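You operate a simulated robot arm through the tools that you are given. There is no shell and no other tool.

You run a simulated two-armed robot. Do the job below in one go: nothing can be reset, and whatever is moved stays where it is left.

## Task
Slide the boom to mark 2 and clamp it again.
Fine: swing the rest under the boom before the clamp opens; clamp SHUT before the rest swings away again. Where these are worked on the way, their far stop is far enough and under half their travel is too little: boom rest.

The check looks at the end state, three seconds after you hand in, the way a careful person would. Anything else that was tipped, shoved, dropped, spilled or broken makes it a failure.

## Robot
Two 7-joint arms with fingered hands on one trunk that stands fixed in place. Base frame: the origin is at the foot of the trunk, x ahead of it, y to its left, z up. Lengths are in mm, angles in degrees, forces in N, time in s.
The left shoulder is at [42, 162, 1061], the right one opposite. Each reaches about 1215 mm from its shoulder. Payload 4 kg a hand.
Tool frame (each hand has its own): the origin (TCP) lies between the finger pads and is the grasp point; the fingertips stand 36 mm ahead of it; z points along the fingers, y is the line along which they close. The gripper opens to 124 mm; its body begins 42 mm behind the TCP. The gripper is a hand of 4 fingers: y runs from the thumb to the fingers, the wrist lies at [-15, -99, -189] in the tool frame, and closing takes about 1.5 s.
Orientation is that of the tool frame in the base frame, as a unit quaternion [w, x, y, z]. With the fingers straight down and the wrist toward the robot, the tool's x, y and z point along [0, 1, 0], [1, 0, 0] and [0, 0, -1] of the base frame.

## Interface
- The arms move only by the tool arm_command. It takes "left_rows", "right_rows" or both (then of equal length, played together; a hand with none holds still); each is one flat list of numbers, 6 for each row, row after row: the shift along the base's x, y, z in mm, then the turn, a rotation vector about the base's x, y, z in degrees. In form: [tx, ty, tz, wx, wy, wz, tx, ty, tz, wx, wy, wz, ...]. A call has 1 to 20 rows; each row is the pose to reach, as a shift and turn from the pose commanded when the call began. "left_grip" and "right_grip" are, for a hand that has rows, the opening, from 0 (shut) to 1 (fully open), set as the call begins (left out, the last holds). Rows are played at 5 a second. More than 50 mm and 8.6 degrees between two rows, or a gripper value outside its range, and nothing of the call is played. A pose out of reach is approached as far as the arm can. The call stops where the force on the tool passes 90 N (or 10 N more than at its start, if that is more) or the arm is blocked; 0.2 s more then pass. Each finger travels about 45 mm/s and halts on what it meets, pressing with about 22 N; the grip force reading is that of the motor and also rises with nothing between the fingers. The clock runs only during rows and for 0.2 s after the last one: add rows that repeat a pose to give the fingers time. The reply holds the time, the measured pose of the TCP, the force on the tool along the base axes, the opening and the grip force, in the units named above and with some noise, with the torque about the TCP (base axes, N m) and any sound that the robot's microphone picked up.
- Cameras (640 x 400 px; columns grow to the right, rows downward): "scene" is now at [146.5, -42.7, 1313.1]; the picture's right is [-0.45, -0.89, 0.07], its down [-0.33, 0.09, -0.94] and it looks along [0.83, -0.45, -0.33] (base axes); focal length 317 px, centre (320, 200). "left" rides on the left gripper at [-75, -86, -123] in its tool frame; the picture's right is [-0.70, -0.34, 0.63], its down [0.64, -0.68, 0.35] and it looks along [0.32, 0.65, 0.69] (tool axes); focal length 275 px, centre (320, 200). "right" rides on the right gripper at [75, -86, -123] in its tool frame; the picture's right is [-0.70, 0.34, -0.63], its down [-0.64, -0.68, 0.35] and it looks along [-0.32, 0.65, 0.69] (tool axes); focal length 275 px, centre (320, 200). There is no depth. A picture from a camera that has moved, and an enlarged one, comes with that camera's place and axes in the base frame and with its lens.
- snapshot(camera): a new picture of that camera. The clock stands still meanwhile.
- lift_body(by): moves the trunk up (or, below 0, down) by that many mm; the arms and the scene camera ride with it, the base frame stays. It gives what a move gives, with no picture.
- set_fingers(index, middle, ring, thumb_bend, thumb_turn, hand): sets how far each is bent, from 0 (flat) to 100 (curled in); at 30 the hand is open as for a grip, at 70 the pads meet at the TCP. One left out holds its place. A second passes; each finger stops where it meets its share of the squeeze, and holds until it gets a number again. A gripper value or a shape takes the hand back. It gives what a move gives, with no picture; readings hold the bend of each and the force on the fingers (four entries, about 0 where the hand has none), thumb and palm. thumb_turn goes from beside the hand (0) to across from the fingers (100), as for a grip.
- grasp_type(shape, hand): the hand has 4 fingers and takes this shape, open, in about a second: jaw (thumb against the fingers, like two jaws); tri (thumb and two fingers); tip (a fingertip pinch); poke (one finger out to press); point (the index stretched); flat (the hand flat); cup (the hand cupped); fist (a fist). The gripper value then closes the fingers along that shape, each until it touches; the sizes above hold for jaw. It gives what a move gives, with no picture.
- pan_tilt(pan, tilt): turns the head with the scene camera to pan (to the left, within 86 degrees either way) and tilt (down, from -29 to 69), counted from straight ahead of the robot (the tilt from the chest, where the trunk bows). It gives what a move gives.
- zoom(camera, box): a new picture of the part [left, top, right, bottom] of that camera's present view, enlarged. The clock stands still meanwhile.
- finish_job(): hands the job in; it is judged then, once.

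Places have to be worked out from the pictures, the camera data and where the tool is seen. Open the grippers and draw the arms clear of the work before you hand the job in, unless the task says otherwise.

The tools are called after ">>>" as name(argument=value, ...) on one line, values as JSON. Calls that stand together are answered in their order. arm_command: Moves the arms, as the interface text tells. Its arguments: {"type":"object","properties":{"left_rows":{"type":"array","items":{"type":"number"}},"left_grip":{"type":"number"},"right_rows":{"type":"array","items":{"type":"number"}},"right_grip":{"type":"number"}},"required":[]} The other tools are called the same way: lift_body (by) moves the trunk up or down; grasp_type (shape, hand) gives the hand a shape; set_fingers (index, middle, ring, thumb_bend, thumb_turn, hand) moves the fingers one by one; pan_tilt (pan, tilt) turns the head that bears the scene camera; snapshot (camera) takes a picture; zoom (camera, box) takes an enlarged picture of a part of a camera's view; finish_job () hands the job in.

At the start:

```text
time: 0.0
left_tcp_pos: [668.2, -116.7, 1241.0]
left_tcp_rot: [0.0, 0.707, 0.708, 0.0]
left_ft_force: [-0.3, 0.2, 0.3]
left_torque: [-0.02, 0.01, -0.02]
left_width: 123.7
left_grasp_force: 0.0
left_shape: jaw
left_bend: [30.0, 30.0, 30.0, 30.0, 98.0]
left_finger forces: [0.0, 0.0, 0.0, 0.1, 0.0, 0.1]
right_tcp_pos: [474.7, -652.1, 1197.5]
right_tcp_rot: [0.0, 0.707, 0.707, 0.001]
right_ft_force: [-0.8, -0.3, -0.1]
right_torque: [-0.01, 0.01, -0.02]
right_width: 123.9
right_grasp_force: 0.0
right_shape: jaw
right_bend: [30.0, 30.0, 30.0, 30.0, 98.0]
right_finger forces: [0.0, 0.1, 0.0, 0.0, 0.0, 0.1]
trunk travel left (down, up): [-225.0, 253.0]
head pan, tilt (commanded): [-27.4, 11.5]
```

scene: 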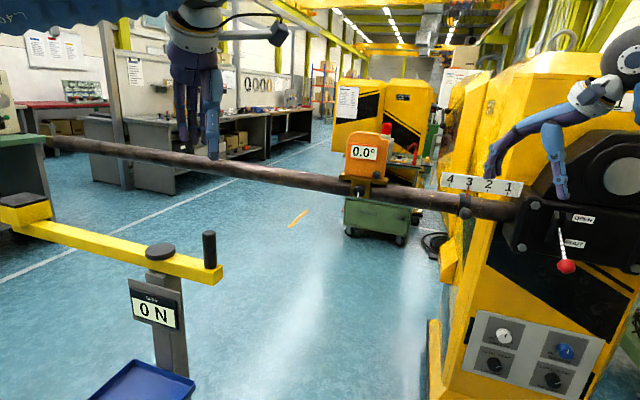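
right: 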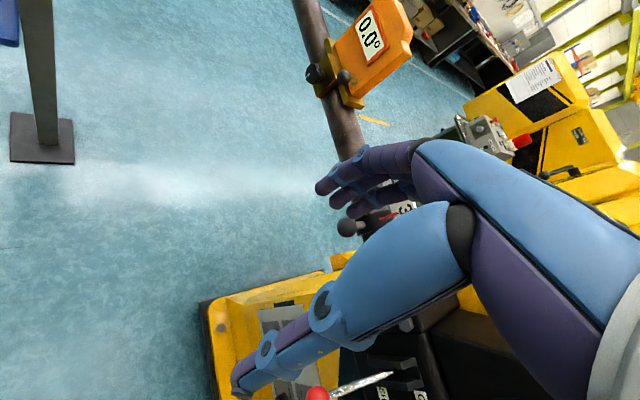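
left: 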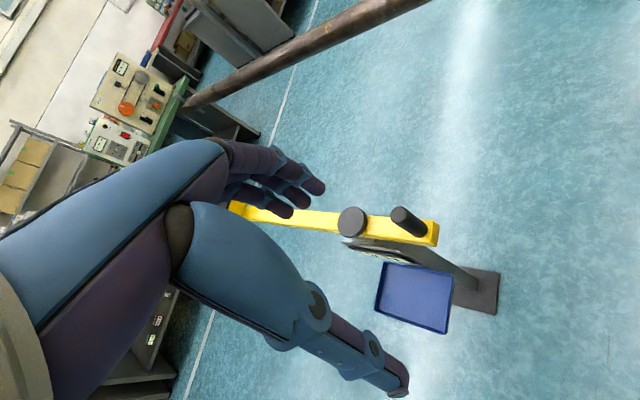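

I start by looking at the scene in detail: the boom, the rest with its handle, the clamp lever and the mark scale.

>>> zoom(camera="scene", box=[420, 140, 640, 290])

>>> zoom(camera="scene", box=[0, 100, 240, 400])

>>> zoom(camera="scene", box=[320, 120, 480, 250])

```text
2.67 times, centred on (530, 215) of scene
camera zoom: at [146.5, -42.7, 1313.1], right [-0.45, -0.89, 0.07], down [-0.33, 0.09, -0.94], along [0.83, -0.45, -0.33], focal length 845 px, centre (-240, 160)
```

zoom: 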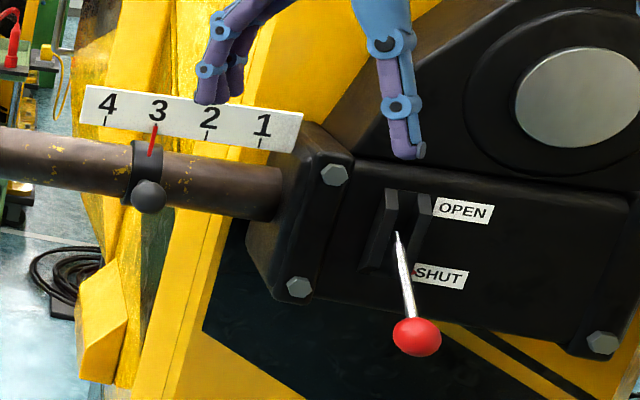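

```text
1.33 times, centred on (120, 250) of scene
camera zoom: at [146.5, -42.7, 1313.1], right [-0.45, -0.89, 0.07], down [-0.33, 0.09, -0.94], along [0.83, -0.45, -0.33], focal length 423 px, centre (587, 133)
```

zoom: 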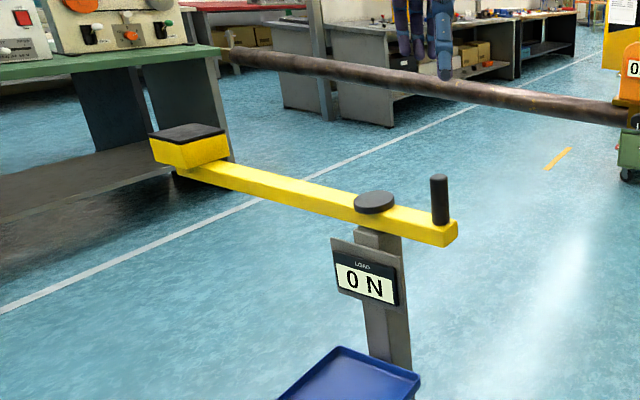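

```text
3.08 times, centred on (400, 185) of scene
camera zoom: at [146.5, -42.7, 1313.1], right [-0.45, -0.89, 0.07], down [-0.33, 0.09, -0.94], along [0.83, -0.45, -0.33], focal length 975 px, centre (74, 246)
```

zoom: 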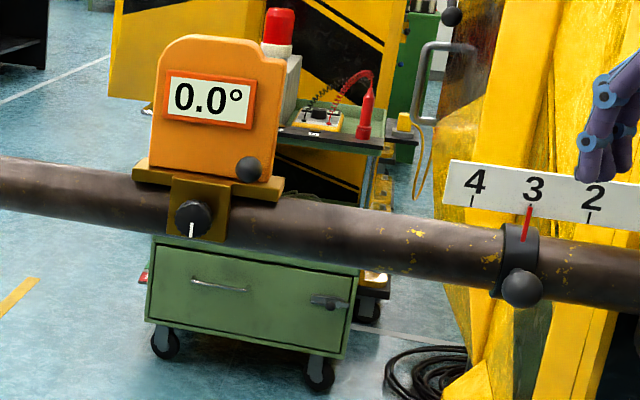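

The boom's pointer stands at 3, the clamp lever is down at SHUT, and the rest is swung away with its black peg handle near (801, -131, 920..995), pivot about (890, -33). I look closer with the hand cameras and turn the head toward the clamp.

>>> zoom(camera="left", box=[200, 160, 520, 360])

>>> zoom(camera="right", box=[220, 160, 480, 400])

>>> pan_tilt(pan=-50, tilt=22)

>>> snapshot(camera="scene")

```text
2.00 times, centred on (360, 260) of left
camera zoom: at [581.7, -191.3, 1364.5], right [-0.34, -0.7, -0.63], down [-0.68, 0.64, -0.35], along [0.65, 0.32, -0.69], focal length 551 px, centre (240, 80)
```

zoom: 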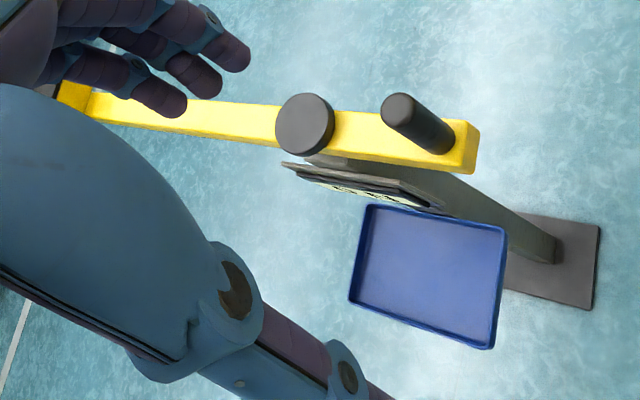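

```text
1.67 times, centred on (350, 280) of right
camera zoom: at [389.9, -577.7, 1320.0], right [0.34, -0.7, 0.63], down [-0.68, -0.64, -0.35], along [0.65, -0.32, -0.69], focal length 459 px, centre (270, 67)
```

zoom: 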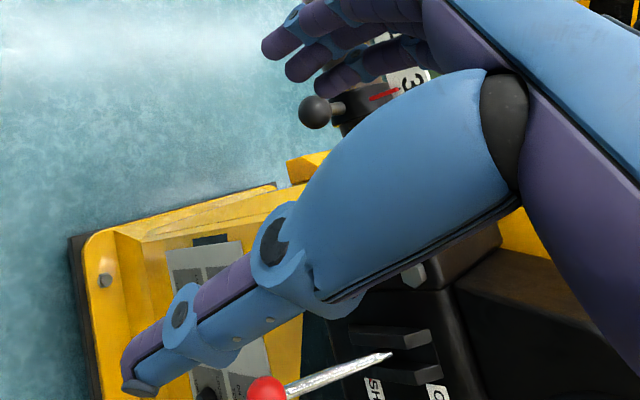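

```text
time: 0.9
left_tcp_pos: [667.5, -117.0, 1241.0]
left_tcp_rot: [0.0, 0.707, 0.707, 0.0]
left_ft_force: [0.0, 0.4, -0.2]
left_torque: [0.02, 0.03, -0.04]
left_width: 123.6
left_grasp_force: 0.0
left_shape: jaw
left_bend: [30.0, 30.0, 30.0, 30.0, 98.0]
left_finger forces: [0.0, 0.0, 0.1, 0.1, 0.1, 0.1]
right_tcp_pos: [475.1, -652.7, 1197.7]
right_tcp_rot: [-0.001, 0.707, 0.707, 0.0]
right_ft_force: [0.0, 0.3, -0.1]
right_torque: [-0.01, 0.01, 0.02]
right_width: 123.5
right_grasp_force: 0.1
right_shape: jaw
right_bend: [30.0, 30.0, 30.0, 30.0, 98.0]
right_finger forces: [0.1, 0.0, 0.0, 0.0, 0.1, 0.0]
trunk travel left (down, up): [-225.0, 253.0]
head pan, tilt (commanded): [-50.0, 22.0]
```

```text
taken
camera scene: at [121.2, -70.9, 1299.8], right [-0.76, -0.64, 0.12], down [-0.38, 0.29, -0.88], along [0.53, -0.71, -0.46], focal length 317 px, centre (320, 200)
```

scene: 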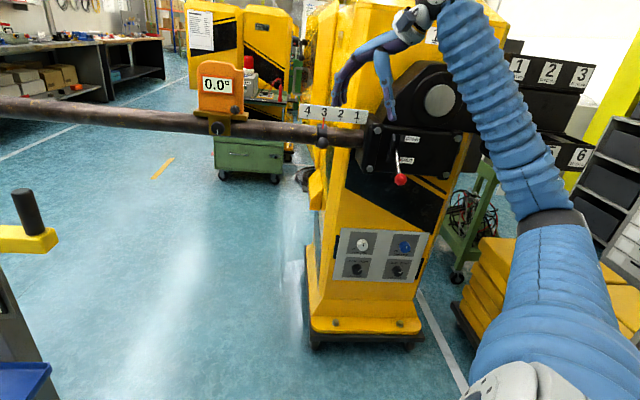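

The peg handle is well located; I move the left hand (pointing down, open) to above it, still clear of its top, and check with the hand camera.

>>> arm_command(left_rows=[30, -3, -30, 0, 0, 0, 60, -6, -60, 0, 0, 0, 90, -9, -95, 0, 0, 0, 115, -12, -130, 0, 0, 0, 133, -14, -161, 0, 0, 0], left_grip=1)

>>> snapshot(camera="left")

>>> pan_tilt(pan=-10, tilt=22)

>>> snapshot(camera="scene")

```text
time: 2.1
left_tcp_pos: [801.7, -130.1, 1079.6]
left_tcp_rot: [0.0, 0.707, 0.707, 0.0]
left_ft_force: [1.1, -0.5, -0.2]
left_torque: [0.01, 0.01, -0.01]
left_width: 123.8
left_grasp_force: 0.0
left_shape: jaw
left_bend: [30.0, 30.0, 30.0, 30.0, 98.0]
left_finger forces: [0.1, 0.1, 0.0, 0.1, 0.0, 0.0]
right_tcp_pos: [475.3, -652.5, 1197.7]
right_tcp_rot: [-0.001, 0.707, 0.707, -0.001]
right_ft_force: [-0.8, -0.5, 0.0]
right_torque: [0.02, 0.02, 0.0]
right_width: 123.6
right_grasp_force: 0.1
right_shape: jaw
right_bend: [30.0, 30.0, 30.0, 30.0, 98.0]
right_finger forces: [0.0, 0.1, 0.1, 0.0, 0.0, 0.0]
trunk travel left (down, up): [-225.0, 253.0]
head pan, tilt (commanded): [-50.0, 22.0]
```

```text
taken
camera left: at [716.0, -205.1, 1202.4], right [-0.34, -0.7, -0.63], down [-0.68, 0.64, -0.35], along [0.65, 0.32, -0.69], focal length 275 px, centre (320, 200)
```

left: 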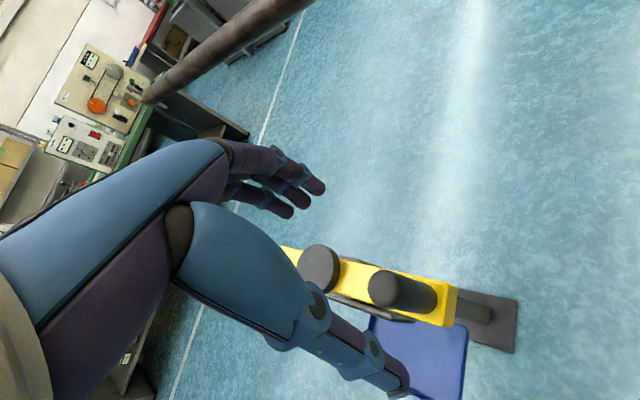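

```text
time: 3.1
left_tcp_pos: [800.6, -131.4, 1079.8]
left_tcp_rot: [0.001, 0.707, 0.707, 0.0]
left_ft_force: [0.5, -0.5, -1.2]
left_torque: [0.04, -0.01, 0.06]
left_width: 123.9
left_grasp_force: 0.0
left_shape: jaw
left_bend: [30.0, 30.0, 30.0, 30.0, 98.0]
left_finger forces: [0.1, 0.0, 0.0, 0.0, 0.1, 0.1]
right_tcp_pos: [475.6, -653.6, 1197.3]
right_tcp_rot: [0.0, 0.707, 0.707, 0.0]
right_ft_force: [-0.2, -0.5, 0.9]
right_torque: [0.04, 0.02, 0.02]
right_width: 123.8
right_grasp_force: 0.0
right_shape: jaw
right_bend: [30.0, 30.0, 30.0, 30.0, 98.0]
right_finger forces: [0.0, 0.0, 0.0, 0.0, 0.0, 0.1]
trunk travel left (down, up): [-225.0, 253.0]
head pan, tilt (commanded): [-10.0, 22.0]
```

```text
taken
camera scene: at [152.4, -16.1, 1295.0], right [-0.17, -0.98, 0.03], down [-0.51, 0.07, -0.86], along [0.84, -0.16, -0.51], focal length 317 px, centre (320, 200)
```

scene: 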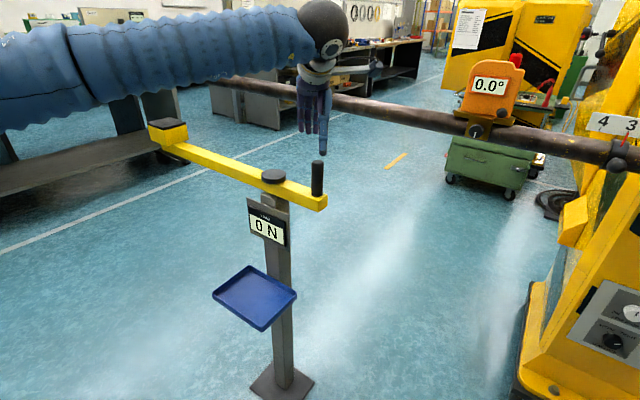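

Triangulating again: peg at about (791, -130), z 925–1005; pivot at about (884, -38). I lower the open hand over the peg so that its palm stays just above the top.

>>> arm_command(left_rows=[-5, 0, -30, 0, 0, 0, -10, 1, -60, 0, 0, 0, -10, 1, -85, 0, 0, 0, -10, 1, -106, 0, 0, 0])

>>> snapshot(camera="left")

>>> zoom(camera="scene", box=[220, 60, 420, 220])

```text
time: 4.1
left_tcp_pos: [790.2, -127.2, 975.0]
left_tcp_rot: [-0.001, 0.707, 0.707, 0.0]
left_ft_force: [1.1, -0.6, -0.3]
left_torque: [0.02, 0.0, 0.02]
left_width: 123.7
left_grasp_force: 0.1
left_shape: jaw
left_bend: [30.0, 30.0, 30.0, 30.0, 98.0]
left_finger forces: [0.0, 0.1, 0.0, 0.1, 0.0, 0.0]
right_tcp_pos: [474.6, -653.1, 1197.8]
right_tcp_rot: [-0.001, 0.707, 0.707, 0.0]
right_ft_force: [0.5, 0.9, -0.5]
right_torque: [-0.02, 0.02, -0.02]
right_width: 123.7
right_grasp_force: 0.1
right_shape: jaw
right_bend: [30.0, 30.0, 30.0, 30.0, 98.0]
right_finger forces: [0.0, 0.0, 0.1, 0.0, 0.1, 0.1]
trunk travel left (down, up): [-225.0, 253.0]
head pan, tilt (commanded): [-10.0, 22.0]
```

```text
taken
camera left: at [705.3, -201.7, 1098.5], right [-0.34, -0.7, -0.63], down [-0.68, 0.64, -0.35], along [0.65, 0.32, -0.69], focal length 275 px, centre (320, 200)
```

left: 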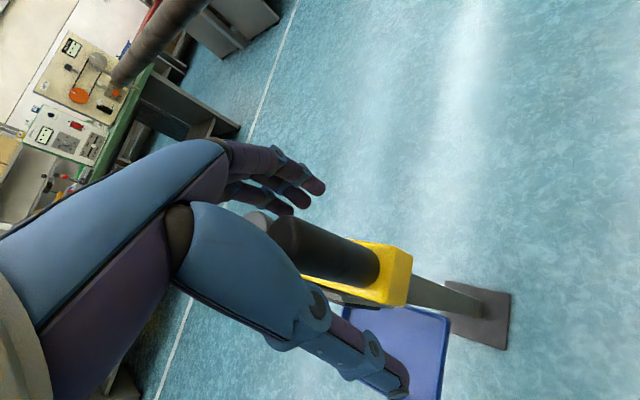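

```text
2.50 times, centred on (320, 140) of scene
camera zoom: at [152.8, -15.8, 1294.9], right [-0.17, -0.98, 0.03], down [-0.51, 0.07, -0.86], along [0.84, -0.16, -0.51], focal length 792 px, centre (320, 350)
```

zoom: 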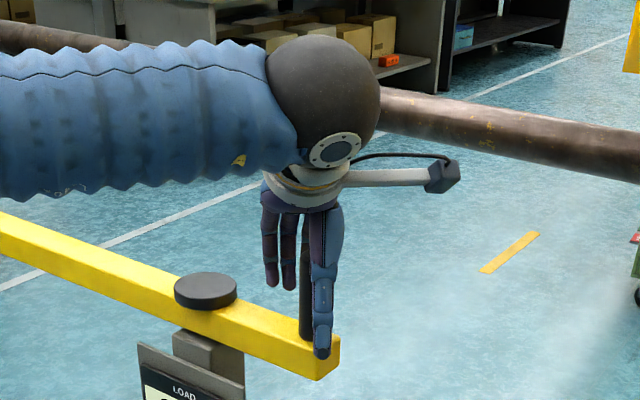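

The peg stands between thumb and fingers near the TCP. I close the left hand on it.

>>> arm_command(left_rows=[0, -4, 0, 0, 0, 0, 0, -4, 0, 0, 0, 0, 0, -4, 0, 0, 0, 0, 0, -4, 0, 0, 0, 0, 0, -4, 0, 0, 0, 0, 0, -4, 0, 0, 0, 0, 0, -4, 0, 0, 0, 0, 0, -4, 0, 0, 0, 0], left_grip=0)

>>> snapshot(camera="left")

>>> zoom(camera="scene", box=[220, 60, 420, 220])

```text
time: 5.9
left_tcp_pos: [789.3, -132.7, 975.9]
left_tcp_rot: [0.0, 0.707, 0.707, 0.0]
left_ft_force: [-12.4, 0.9, -5.3]
left_torque: [-0.03, -1.52, -0.08]
left_width: 52.1
left_grasp_force: 21.5
left_shape: jaw
left_bend: [62.0, 62.0, 68.0, 52.0, 99.0]
left_finger forces: [10.5, 7.1, 0.0, 0.0, 29.3, 0.0]
right_tcp_pos: [474.6, -651.9, 1199.2]
right_tcp_rot: [0.0, 0.707, 0.707, 0.0]
right_ft_force: [0.6, -0.1, -0.1]
right_torque: [0.01, 0.03, -0.01]
right_width: 123.5
right_grasp_force: 0.0
right_shape: jaw
right_bend: [30.0, 30.0, 30.0, 30.0, 98.0]
right_finger forces: [0.0, 0.0, 0.1, 0.0, 0.0, 0.1]
trunk travel left (down, up): [-225.0, 253.0]
head pan, tilt (commanded): [-10.0, 22.0]
```

```text
taken
camera left: at [704.0, -207.1, 1098.8], right [-0.34, -0.7, -0.63], down [-0.68, 0.65, -0.35], along [0.65, 0.32, -0.69], focal length 275 px, centre (320, 200)
```

left: 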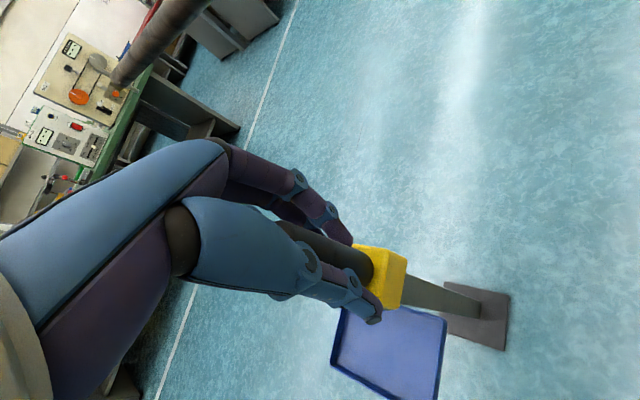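

```text
2.50 times, centred on (320, 140) of scene
camera zoom: at [151.6, -15.9, 1295.0], right [-0.17, -0.98, 0.03], down [-0.51, 0.07, -0.86], along [0.85, -0.16, -0.51], focal length 792 px, centre (320, 350)
```

zoom: 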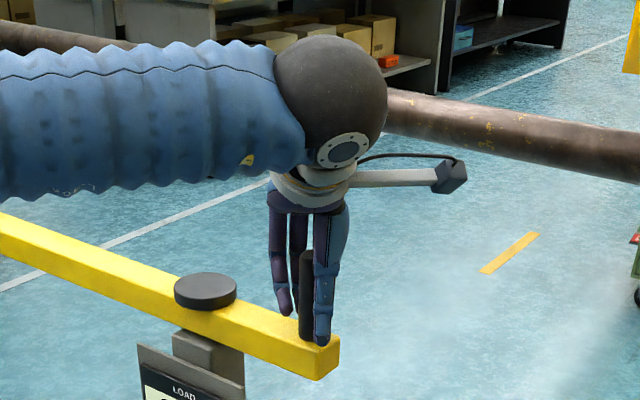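

Gripped. I start swinging the rest clockwise (from above) along its arc by about 20°, watching the forces.

>>> arm_command(left_rows=[-7.8, 8.6, 0, 0, 0, -2.5, -14.7, 17.7, 0, 0, 0, -5, -20.9, 27.5, 0, 0, 0, -7.5, -26.1, 37.8, 0, 0, 0, -10])

>>> snapshot(camera="scene")

```text
time: 6.9
left_tcp_pos: [761.4, -94.5, 975.6]
left_tcp_rot: [0.0, 0.767, 0.641, 0.0]
left_ft_force: [-10.5, -5.0, -0.2]
left_torque: [-0.83, -1.25, -0.28]
left_width: 52.0
left_grasp_force: 21.9
left_shape: jaw
left_bend: [62.0, 62.0, 68.0, 54.0, 100.0]
left_finger forces: [15.5, 5.8, 0.0, 0.0, 24.7, 0.1]
right_tcp_pos: [472.9, -652.1, 1199.1]
right_tcp_rot: [0.0, 0.707, 0.707, 0.0]
right_ft_force: [-0.6, -0.4, 0.1]
right_torque: [-0.05, 0.01, -0.02]
right_width: 123.8
right_grasp_force: 0.0
right_shape: jaw
right_bend: [30.0, 30.0, 30.0, 30.0, 98.0]
right_finger forces: [0.0, 0.1, 0.0, 0.1, 0.1, 0.1]
trunk travel left (down, up): [-225.0, 253.0]
head pan, tilt (commanded): [-10.0, 22.0]
```

```text
taken
camera scene: at [151.3, -15.7, 1295.1], right [-0.17, -0.98, 0.03], down [-0.51, 0.07, -0.86], along [0.85, -0.16, -0.51], focal length 317 px, centre (320, 200)
```

scene: 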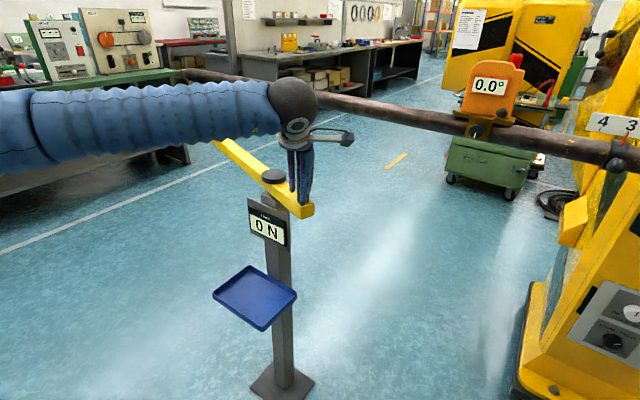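

The rest follows freely. I continue the arc to about 70°.

>>> arm_command(left_rows=[-4.4, 10.6, 0, 0, 0, -2.5, -7.8, 21.7, 0, 0, 0, -5, -10.2, 32.9, 0, 0, 0, -7.5, -11.7, 44.4, 0, 0, 0, -10, -12.1, 55.9, 0, 0, 0, -12.5, -11.6, 67.4, 0, 0, 0, -15, -10, 78.9, 0, 0, 0, -17.5, -7.4, 90.1, 0, 0, 0, -20, -3.9, 101.1, 0, 0, 0, -22.5, 0.6, 111.7, 0, 0, 0, -25])

>>> snapshot(camera="scene")

>>> snapshot(camera="left")

```text
time: 9.1
left_tcp_pos: [763.3, 19.1, 975.4]
left_tcp_rot: [0.0, 0.886, 0.463, 0.0]
left_ft_force: [-30.0, 13.8, -2.8]
left_torque: [-1.55, -1.12, -0.37]
left_width: 51.2
left_grasp_force: 21.7
left_shape: jaw
left_bend: [72.0, 64.0, 68.0, 50.0, 100.0]
left_finger forces: [12.3, 3.4, 0.0, 0.0, 41.8, 0.0]
right_tcp_pos: [474.1, -650.3, 1198.3]
right_tcp_rot: [0.002, 0.707, 0.708, 0.0]
right_ft_force: [0.2, 0.0, -0.3]
right_torque: [-0.01, 0.03, -0.03]
right_width: 123.5
right_grasp_force: 0.0
right_shape: jaw
right_bend: [30.0, 30.0, 30.0, 30.0, 98.0]
right_finger forces: [0.0, 0.0, 0.0, 0.0, 0.1, 0.0]
trunk travel left (down, up): [-225.0, 253.0]
head pan, tilt (commanded): [-10.0, 22.0]
```

```text
taken
camera scene: at [150.5, -13.6, 1295.2], right [-0.17, -0.98, 0.03], down [-0.51, 0.06, -0.86], along [0.85, -0.16, -0.51], focal length 317 px, centre (320, 200)
```

scene: 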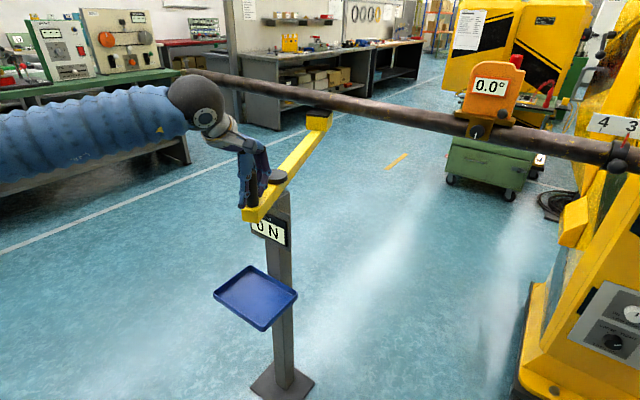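

```text
taken
camera left: at [650.8, 7.7, 1098.6], right [-0.67, -0.38, -0.63], down [-0.19, 0.92, -0.35], along [0.71, -0.11, -0.69], focal length 275 px, centre (320, 200)
```

left: 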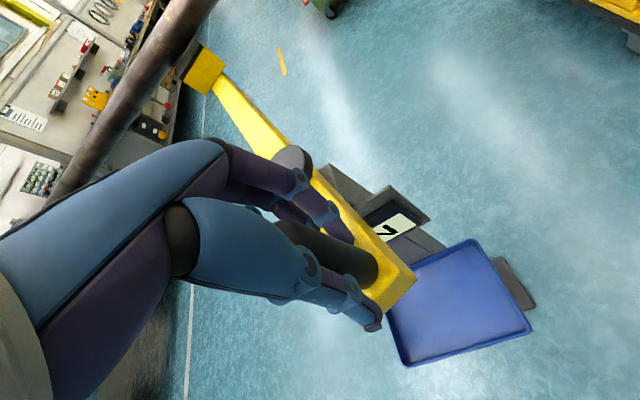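

The pad end now comes near the boom; the radial force of 33 N tells that my arc is a few mm too tight. I zoom in on the pad and the load display before continuing.

>>> zoom(camera="scene", box=[220, 60, 420, 260])

>>> zoom(camera="left", box=[100, 0, 460, 260])

```text
2.00 times, centred on (320, 160) of scene
camera zoom: at [150.5, -13.6, 1295.2], right [-0.17, -0.98, 0.03], down [-0.51, 0.06, -0.86], along [0.85, -0.16, -0.51], focal length 634 px, centre (320, 280)
```

zoom: 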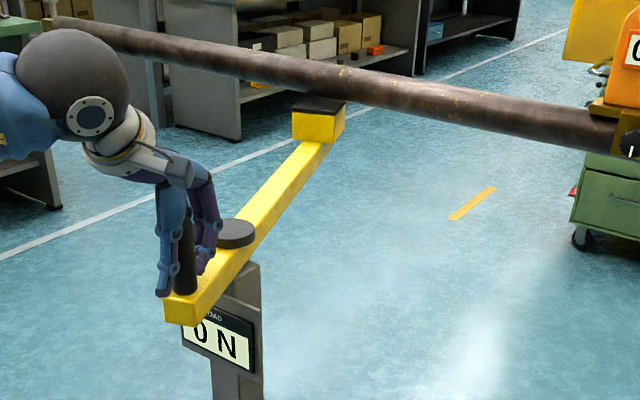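

```text
1.54 times, centred on (280, 130) of left
camera zoom: at [650.8, 7.7, 1098.6], right [-0.67, -0.38, -0.63], down [-0.19, 0.92, -0.35], along [0.71, -0.11, -0.69], focal length 424 px, centre (382, 308)
```

zoom: 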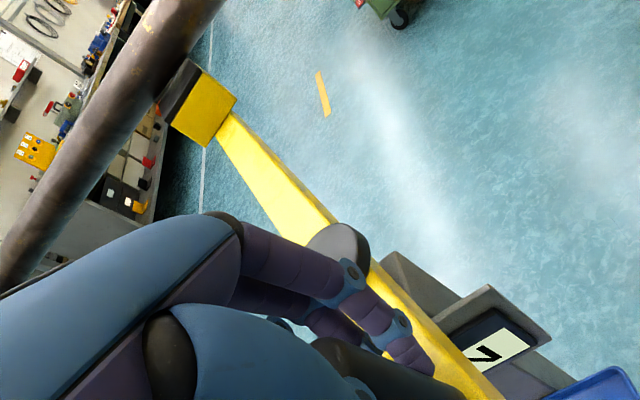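

The pad is sliding in just below the boom and the load reads 0 N. I continue in small steps, with a slightly wider radius, watching for the far stop.

>>> arm_command(left_rows=[2.7, 11.7, 0, 0, 0, -2.5, 6, 16.7, 0, 0, 0, -3.7, 9.2, 21.6, 0, 0, 0, -5])

>>> zoom(camera="scene", box=[220, 60, 420, 260])

```text
time: 9.9
left_tcp_pos: [771.7, 38.8, 977.2]
left_tcp_rot: [0.0, 0.906, 0.424, -0.001]
left_ft_force: [-17.6, 4.3, -2.7]
left_torque: [-1.63, -0.69, -0.39]
left_width: 51.5
left_grasp_force: 22.2
left_shape: jaw
left_bend: [72.0, 63.0, 68.0, 51.0, 100.0]
left_finger forces: [17.0, 4.9, 0.0, 0.1, 29.9, 0.0]
right_tcp_pos: [474.8, -651.4, 1198.9]
right_tcp_rot: [0.0, 0.707, 0.707, 0.001]
right_ft_force: [-0.3, -0.4, 0.2]
right_torque: [0.02, 0.0, -0.01]
right_width: 123.8
right_grasp_force: 0.0
right_shape: jaw
right_bend: [30.0, 30.0, 30.0, 30.0, 98.0]
right_finger forces: [0.0, 0.0, 0.1, 0.0, 0.0, 0.0]
trunk travel left (down, up): [-225.0, 253.0]
head pan, tilt (commanded): [-10.0, 22.0]
```

```text
2.00 times, centred on (320, 160) of scene
camera zoom: at [151.5, -15.1, 1295.1], right [-0.17, -0.98, 0.03], down [-0.51, 0.06, -0.86], along [0.85, -0.16, -0.51], focal length 634 px, centre (320, 280)
```

zoom: 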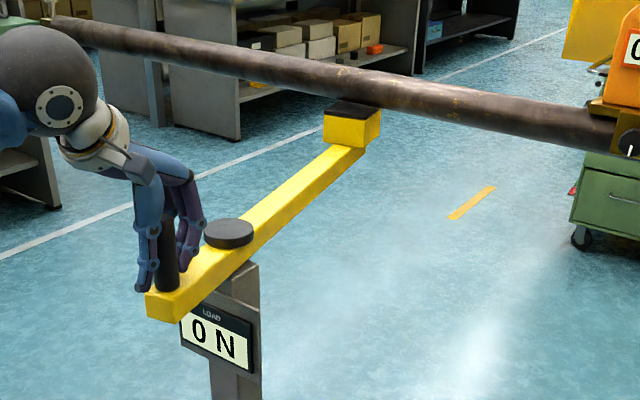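

Still no stop and moderate force. On to about 90°.

>>> arm_command(left_rows=[3.4, 4.8, 0, 0, 0, -1.2, 6.8, 9.5, 0, 0, 0, -2.5, 10.7, 14, 0, 0, 0, -3.7, 14.7, 18.3, 0, 0, 0, -5])

>>> zoom(camera="scene", box=[220, 60, 420, 260])

```text
time: 10.9
left_tcp_pos: [789.0, 58.9, 975.3]
left_tcp_rot: [0.001, 0.924, 0.383, 0.001]
left_ft_force: [-14.9, 14.4, -2.3]
left_torque: [-2.03, -0.22, -0.61]
left_width: 51.5
left_grasp_force: 22.5
left_shape: jaw
left_bend: [72.0, 63.0, 68.0, 51.0, 100.0]
left_finger forces: [18.4, 5.9, 0.1, 0.0, 33.4, 0.1]
right_tcp_pos: [474.8, -651.5, 1199.0]
right_tcp_rot: [0.001, 0.707, 0.707, -0.001]
right_ft_force: [-0.2, 0.6, -0.4]
right_torque: [0.01, -0.04, 0.03]
right_width: 123.9
right_grasp_force: 0.0
right_shape: jaw
right_bend: [30.0, 30.0, 30.0, 30.0, 98.0]
right_finger forces: [0.1, 0.0, 0.0, 0.0, 0.0, 0.1]
trunk travel left (down, up): [-225.0, 253.0]
head pan, tilt (commanded): [-10.0, 22.0]
```

```text
2.00 times, centred on (320, 160) of scene
camera zoom: at [151.7, -14.2, 1295.1], right [-0.17, -0.98, 0.03], down [-0.51, 0.06, -0.86], along [0.85, -0.16, -0.51], focal length 634 px, centre (320, 280)
```

zoom: 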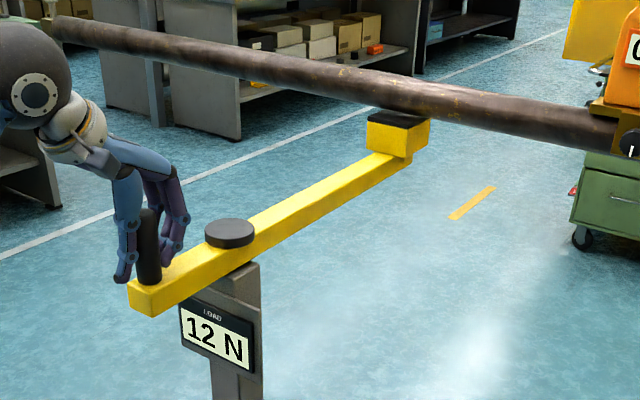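

The load display now shows 12 N: the pad is touching the boom. I ease on a further 5° to find the far stop.

>>> arm_command(left_rows=[1.5, 2.8, 0, 0, 0, -0.8, 3.5, 5, 0, 0, 0, -1.3, 5.5, 7, 0, 0, 0, -2, 7.6, 8.8, 0, 0, 0, -2.5])

>>> zoom(camera="scene", box=[220, 60, 420, 260])

```text
time: 11.9
left_tcp_pos: [794.6, 64.2, 976.5]
left_tcp_rot: [0.0, 0.932, 0.362, 0.0]
left_ft_force: [-32.3, -3.6, -5.2]
left_torque: [-0.9, -1.32, 0.01]
left_width: 51.5
left_grasp_force: 22.2
left_shape: jaw
left_bend: [61.0, 66.0, 68.0, 52.0, 97.0]
left_finger forces: [12.2, 1.0, 0.0, 0.0, 34.0, 0.0]
right_tcp_pos: [472.2, -653.2, 1198.4]
right_tcp_rot: [0.001, 0.707, 0.707, 0.001]
right_ft_force: [0.1, 0.7, 0.0]
right_torque: [0.02, 0.04, 0.0]
right_width: 123.6
right_grasp_force: 0.1
right_shape: jaw
right_bend: [30.0, 30.0, 30.0, 30.0, 98.0]
right_finger forces: [0.0, 0.1, 0.0, 0.0, 0.0, 0.0]
trunk travel left (down, up): [-225.0, 253.0]
head pan, tilt (commanded): [-10.0, 22.0]
```

```text
2.00 times, centred on (320, 160) of scene
camera zoom: at [150.3, -16.2, 1295.2], right [-0.17, -0.98, 0.03], down [-0.51, 0.07, -0.86], along [0.85, -0.16, -0.51], focal length 634 px, centre (320, 280)
```

zoom: 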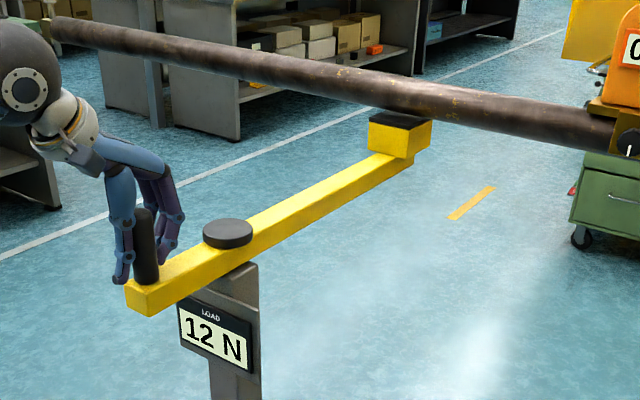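

The peg no longer moves while the resistance along the path rises to about 25 N: the far stop is reached, with load 12 N. I open the left hand without moving it and check that the rest stays.

>>> arm_command(left_rows=[-3, -2, 0, 0, 0, 0, -3, -2, 0, 0, 0, 0, -3, -2, 0, 0, 0, 0, -3, -2, 0, 0, 0, 0, -3, -2, 0, 0, 0, 0, -3, -2, 0, 0, 0, 0, -3, -2, 0, 0, 0, 0, -3, -2, 0, 0, 0, 0], left_grip=1)

>>> zoom(camera="scene", box=[220, 60, 420, 260])

>>> snapshot(camera="left")

```text
time: 13.7
left_tcp_pos: [793.7, 63.6, 977.0]
left_tcp_rot: [0.0, 0.932, 0.362, -0.001]
left_ft_force: [-0.1, -0.5, 0.1]
left_torque: [-0.01, -0.03, 0.01]
left_width: 123.5
left_grasp_force: 0.2
left_shape: jaw
left_bend: [30.0, 30.0, 30.0, 30.0, 98.0]
left_finger forces: [0.1, 0.1, 0.1, 0.1, 0.0, 0.0]
right_tcp_pos: [474.3, -652.2, 1197.4]
right_tcp_rot: [0.0, 0.707, 0.707, 0.001]
right_ft_force: [0.1, 0.4, 1.0]
right_torque: [-0.02, 0.0, -0.02]
right_width: 123.7
right_grasp_force: 0.1
right_shape: jaw
right_bend: [30.0, 30.0, 30.0, 30.0, 98.0]
right_finger forces: [0.0, 0.0, 0.1, 0.0, 0.0, 0.1]
trunk travel left (down, up): [-225.0, 253.0]
head pan, tilt (commanded): [-10.0, 22.0]
```

```text
2.00 times, centred on (320, 160) of scene
camera zoom: at [152.5, -15.8, 1294.9], right [-0.17, -0.98, 0.03], down [-0.51, 0.07, -0.86], along [0.84, -0.16, -0.51], focal length 634 px, centre (320, 280)
```

zoom: 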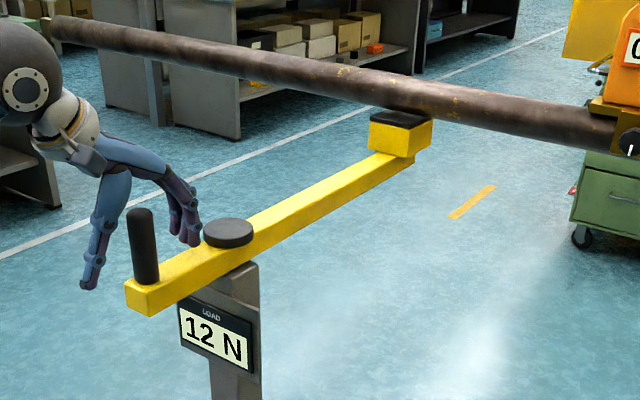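

```text
taken
camera left: at [680.9, 76.2, 1098.7], right [-0.74, -0.22, -0.63], down [0.01, 0.94, -0.35], along [0.67, -0.27, -0.69], focal length 275 px, centre (320, 200)
```

left: 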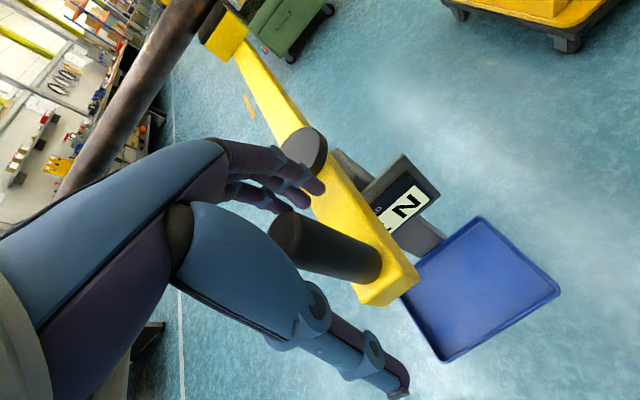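

The rest stays at its stop (12 N). I raise the left hand clear of the peg and, at the same time, begin turning the right hand (yaw −45°) toward the clamp lever.

>>> arm_command(left_rows=[0, 0, 25, 0, 0, 0, 0, 0, 50, 0, 0, 0, 0, 0, 75, 0, 0, 0, 0, 0, 100, 0, 0, 0, 0, 0, 125, 0, 0, 0, 0, 0, 140, 0, 0, 0], right_rows=[-10, 5, -5, 0, 0, -7.5, -20, 10, -10, 0, 0, -15, -30, 15, -15, 0, 0, -22.5, -40, 20, -20, 0, 0, -30, -45, 25, -25, 0, 0, -37.5, -50, 30, -30, 0, 0, -45])

>>> snapshot(camera="right")

>>> pan_tilt(pan=-50, tilt=22)

>>> snapshot(camera="scene")

```text
time: 15.3
left_tcp_pos: [796.0, 60.1, 1113.6]
left_tcp_rot: [-0.001, 0.932, 0.363, -0.002]
left_ft_force: [0.0, -0.6, -0.4]
left_torque: [0.04, 0.03, -0.01]
left_width: 123.7
left_grasp_force: 0.0
left_shape: jaw
left_bend: [30.0, 30.0, 30.0, 30.0, 98.0]
left_finger forces: [0.0, 0.0, 0.0, 0.0, 0.0, 0.1]
right_tcp_pos: [367.4, -623.1, 1292.7]
right_tcp_rot: [0.066, 0.91, 0.376, 0.162]
right_ft_force: [0.6, 0.8, -1.7]
right_torque: [0.01, 0.04, -0.01]
right_width: 123.7
right_grasp_force: 0.1
right_shape: jaw
right_bend: [30.0, 30.0, 30.0, 30.0, 98.0]
right_finger forces: [0.0, 0.0, 0.0, 0.1, 0.0, 0.0]
trunk travel left (down, up): [-225.0, 253.0]
head pan, tilt (commanded): [-10.0, 22.0]
stopped in row 6 (right hand): the arm was blocked; the commanded pose is now the measured one
```

```text
taken
camera right: at [318.7, -509.5, 1404.8], right [-0.46, -0.73, 0.51], down [-0.76, 0.03, -0.65], along [0.46, -0.68, -0.57], focal length 275 px, centre (320, 200)
```

right: 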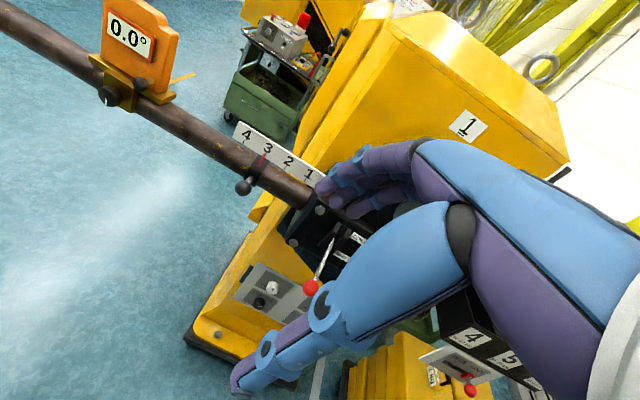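

```text
time: 16.4
left_tcp_pos: [793.3, 62.0, 1116.7]
left_tcp_rot: [0.0, 0.932, 0.363, 0.001]
left_ft_force: [0.4, -0.7, -0.8]
left_torque: [-0.01, -0.01, -0.02]
left_width: 123.9
left_grasp_force: 0.0
left_shape: jaw
left_bend: [30.0, 30.0, 30.0, 30.0, 98.0]
left_finger forces: [0.0, 0.1, 0.1, 0.0, 0.0, 0.1]
right_tcp_pos: [364.2, -622.4, 1292.8]
right_tcp_rot: [0.067, 0.91, 0.376, 0.163]
right_ft_force: [1.0, 0.7, 0.2]
right_torque: [0.0, 0.02, -0.02]
right_width: 123.6
right_grasp_force: 0.0
right_shape: jaw
right_bend: [30.0, 30.0, 30.0, 30.0, 98.0]
right_finger forces: [0.0, 0.0, 0.0, 0.0, 0.2, 0.0]
trunk travel left (down, up): [-225.0, 253.0]
head pan, tilt (commanded): [-50.0, 22.0]
```

```text
taken
camera scene: at [121.0, -70.7, 1299.8], right [-0.76, -0.64, 0.12], down [-0.38, 0.29, -0.88], along [0.53, -0.71, -0.46], focal length 317 px, centre (320, 200)
```

scene: 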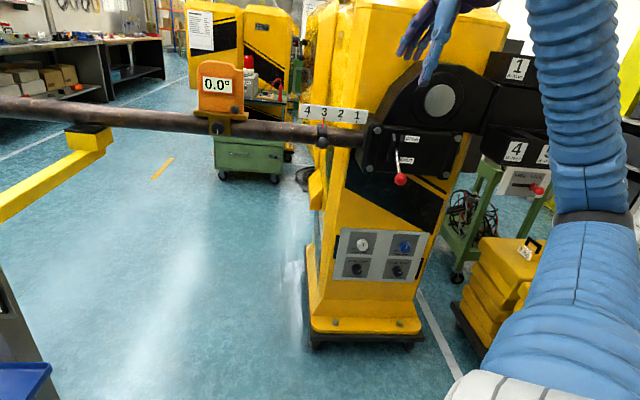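

The right arm reached a joint limit there (folded), leaving the hand high; but its camera now gives a good view, confirming the lever ball at (448, -871, 963) and the collar ball at (663, -773, 1028). I now pitch the hand toward the lever, fingers pointing at the clamp box, staying well in front of it.

>>> arm_command(right_rows=[0, -14, -29, -6.1, -4.5, -1.1, 0, -28, -58, -12.2, -9.1, -2.2, 0, -42, -88, -18.3, -13.6, -3.2, 0, -55, -117, -24.4, -18.2, -4.3, 0, -69, -146, -30.5, -22.7, -5.4])

>>> snapshot(camera="scene")

```text
time: 17.6
left_tcp_pos: [792.9, 61.0, 1115.8]
left_tcp_rot: [-0.001, 0.932, 0.362, 0.0]
left_ft_force: [-1.0, -0.9, 0.3]
left_torque: [0.02, 0.02, -0.02]
left_width: 123.7
left_grasp_force: 0.1
left_shape: jaw
left_bend: [30.0, 30.0, 30.0, 30.0, 98.0]
left_finger forces: [0.0, 0.0, 0.0, 0.0, 0.0, 0.0]
right_tcp_pos: [371.1, -697.8, 1150.6]
right_tcp_rot: [0.382, 0.826, 0.344, 0.231]
right_ft_force: [0.5, -0.8, -0.2]
right_torque: [-0.02, 0.0, 0.0]
right_width: 123.6
right_grasp_force: 0.1
right_shape: jaw
right_bend: [30.0, 30.0, 30.0, 30.0, 98.0]
right_finger forces: [0.0, 0.1, 0.1, 0.0, 0.0, 0.0]
right hand out of reach, approached as far as the arm can: row 5
trunk travel left (down, up): [-225.0, 253.0]
head pan, tilt (commanded): [-50.0, 22.0]
```

```text
taken
camera scene: at [121.0, -71.4, 1299.7], right [-0.76, -0.64, 0.12], down [-0.38, 0.29, -0.88], along [0.53, -0.71, -0.46], focal length 317 px, centre (320, 200)
```

scene: 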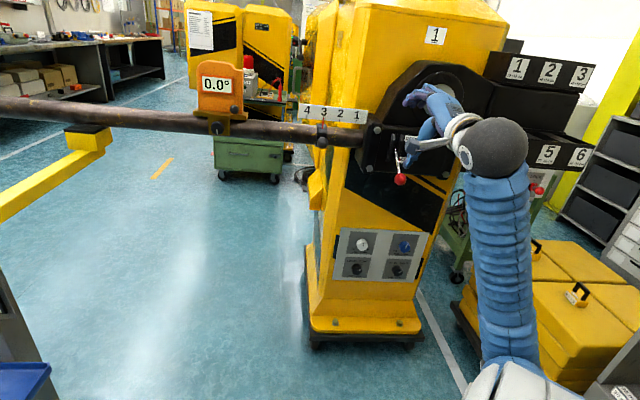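

The hand follows nearly as wanted. I continue the turn while going farther out and lower, stopping in front of the lever ball.

>>> arm_command(right_rows=[4, -19, -29, -6.1, -4.5, -1.1, 8, -38, -58, -12.2, -9.1, -2.2, 12, -57, -88, -18.3, -13.6, -3.2, 16, -76, -117, -24.4, -18.2, -4.3, 21, -94, -147, -30.5, -22.7, -5.4])

>>> snapshot(camera="scene")

>>> snapshot(camera="right")

```text
time: 18.8
left_tcp_pos: [792.8, 62.9, 1115.1]
left_tcp_rot: [-0.001, 0.932, 0.363, 0.0]
left_ft_force: [-1.0, -1.3, 0.6]
left_torque: [0.02, -0.03, 0.02]
left_width: 123.9
left_grasp_force: 0.1
left_shape: jaw
left_bend: [30.0, 30.0, 30.0, 30.0, 98.0]
left_finger forces: [0.0, 0.0, 0.0, 0.1, 0.0, 0.1]
right_tcp_pos: [391.6, -793.8, 1002.5]
right_tcp_rot: [0.654, 0.653, 0.271, 0.27]
right_ft_force: [0.1, 0.0, 0.1]
right_torque: [0.02, 0.0, 0.01]
right_width: 123.6
right_grasp_force: 0.1
right_shape: jaw
right_bend: [30.0, 30.0, 30.0, 30.0, 98.0]
right_finger forces: [0.0, 0.0, 0.0, 0.0, 0.0, 0.1]
trunk travel left (down, up): [-225.0, 253.0]
head pan, tilt (commanded): [-50.0, 22.0]
```

```text
taken
camera scene: at [121.4, -71.1, 1299.7], right [-0.76, -0.64, 0.12], down [-0.38, 0.29, -0.88], along [0.53, -0.71, -0.46], focal length 317 px, centre (320, 200)
```

scene: 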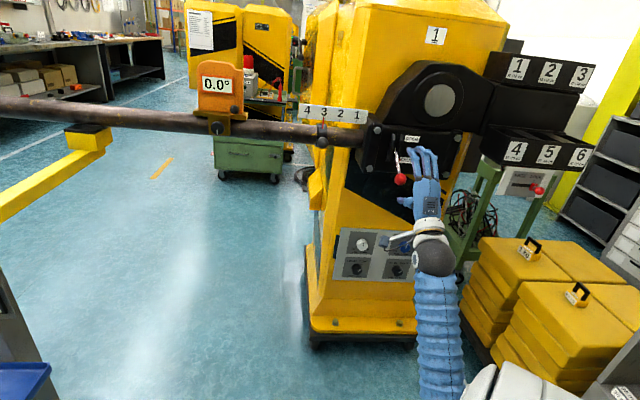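

```text
taken
camera right: at [358.1, -653.7, 915.8], right [-0.94, -0.04, 0.34], down [-0.21, -0.7, -0.68], along [0.27, -0.71, 0.65], focal length 275 px, centre (320, 200)
```

right: 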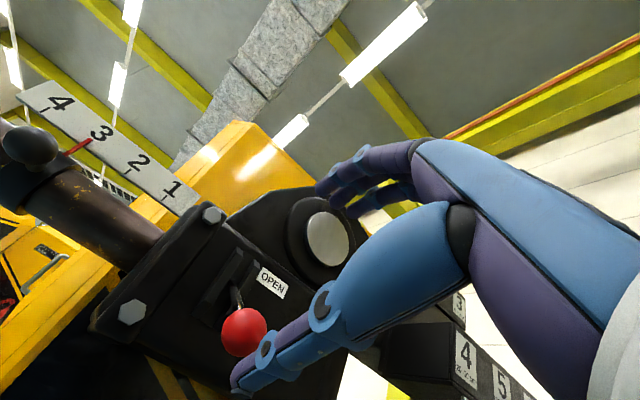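

The orientation is exact now. The ball lies 94 mm ahead, 14 mm to the −boom side and 39 mm below the TCP; I align and approach so that the ball comes between thumb (below) and fingers (above).

>>> arm_command(right_rows=[-5, -5, -20, 0, 0, 0, -10, -10, -39, 0, 0, 0, 4, -24, -39, 0, 0, 0, 18, -38, -39, 0, 0, 0, 32, -52, -39, 0, 0, 0, 46, -66, -39, 0, 0, 0, 53, -73, -39, 0, 0, 0], right_grip=1)

>>> snapshot(camera="right")

>>> zoom(camera="scene", box=[330, 100, 510, 260])

```text
time: 20.4
left_tcp_pos: [792.5, 61.1, 1116.4]
left_tcp_rot: [-0.001, 0.932, 0.363, 0.0]
left_ft_force: [0.2, -0.7, -0.4]
left_torque: [0.01, 0.0, 0.05]
left_width: 123.6
left_grasp_force: 0.2
left_shape: jaw
left_bend: [30.0, 30.0, 30.0, 30.0, 98.0]
left_finger forces: [0.0, 0.0, 0.1, 0.0, 0.1, 0.1]
right_tcp_pos: [441.7, -867.0, 965.5]
right_tcp_rot: [0.653, 0.653, 0.271, 0.271]
right_ft_force: [-0.3, -0.9, 0.2]
right_torque: [0.0, -0.01, 0.03]
right_width: 123.8
right_grasp_force: 0.1
right_shape: jaw
right_bend: [30.0, 30.0, 30.0, 30.0, 98.0]
right_finger forces: [0.1, 0.1, 0.0, 0.1, 0.1, 0.0]
trunk travel left (down, up): [-225.0, 253.0]
head pan, tilt (commanded): [-50.0, 22.0]
```

```text
taken
camera right: at [408.7, -728.4, 879.4], right [-0.94, -0.04, 0.34], down [-0.21, -0.7, -0.68], along [0.27, -0.71, 0.65], focal length 275 px, centre (320, 200)
```

right: 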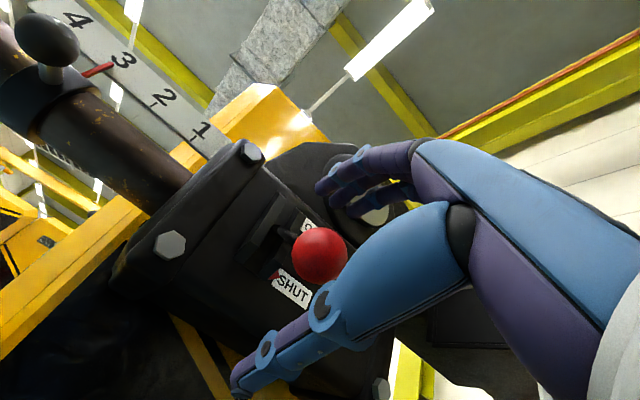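

```text
2.50 times, centred on (420, 180) of scene
camera zoom: at [121.1, -70.8, 1299.8], right [-0.76, -0.64, 0.12], down [-0.38, 0.29, -0.88], along [0.53, -0.71, -0.46], focal length 792 px, centre (70, 250)
```

zoom: 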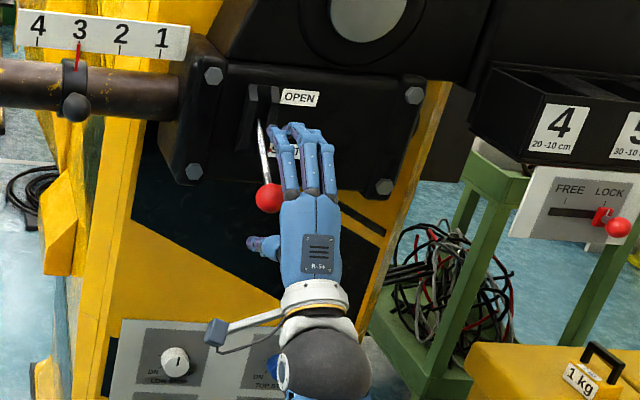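

The ball sits within ~5 mm of the TCP, thumb right below it and index above. I close the right hand on it.

>>> arm_command(right_rows=[3, -3, 0, 0, 0, 0, 3, -3, 0, 0, 0, 0, 3, -3, 0, 0, 0, 0, 3, -3, 0, 0, 0, 0, 3, -3, 0, 0, 0, 0, 3, -3, 0, 0, 0, 0, 3, -3, 0, 0, 0, 0, 3, -3, 0, 0, 0, 0], right_grip=0)

>>> snapshot(camera="right")

>>> zoom(camera="scene", box=[330, 100, 510, 260])

```text
time: 22.2
left_tcp_pos: [792.0, 62.7, 1117.4]
left_tcp_rot: [0.0, 0.932, 0.362, 0.0]
left_ft_force: [0.2, -0.5, 0.2]
left_torque: [0.01, 0.0, -0.04]
left_width: 123.7
left_grasp_force: 0.0
left_shape: jaw
left_bend: [30.0, 30.0, 30.0, 30.0, 98.0]
left_finger forces: [0.0, 0.0, 0.0, 0.0, 0.1, 0.0]
right_tcp_pos: [442.8, -869.8, 966.7]
right_tcp_rot: [0.654, 0.651, 0.272, 0.271]
right_ft_force: [-8.6, 12.3, -2.7]
right_torque: [-0.36, -0.4, -0.12]
right_width: 14.4
right_grasp_force: 21.6
right_shape: jaw
right_bend: [71.0, 70.0, 70.0, 63.0, 100.0]
right_finger forces: [18.4, 12.0, 0.0, 0.1, 30.0, 0.1]
trunk travel left (down, up): [-225.0, 253.0]
head pan, tilt (commanded): [-50.0, 22.0]
```

```text
taken
camera right: at [411.2, -730.4, 879.9], right [-0.94, -0.04, 0.34], down [-0.21, -0.7, -0.68], along [0.27, -0.71, 0.65], focal length 275 px, centre (320, 200)
```

right: 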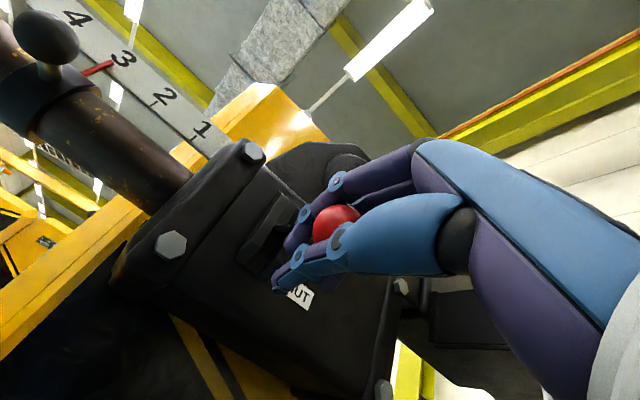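

```text
2.50 times, centred on (420, 180) of scene
camera zoom: at [120.5, -69.8, 1299.9], right [-0.76, -0.64, 0.12], down [-0.38, 0.29, -0.88], along [0.53, -0.71, -0.46], focal length 792 px, centre (70, 250)
```

zoom: 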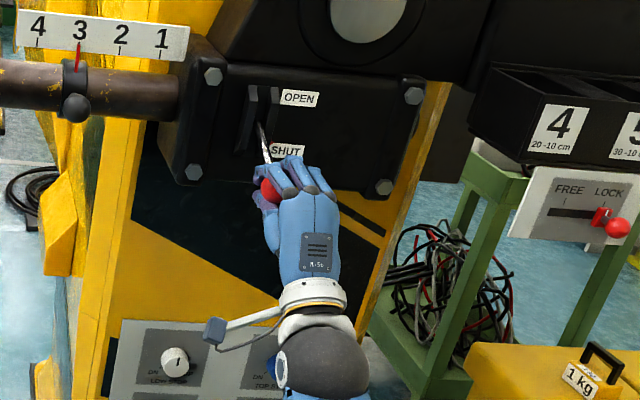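

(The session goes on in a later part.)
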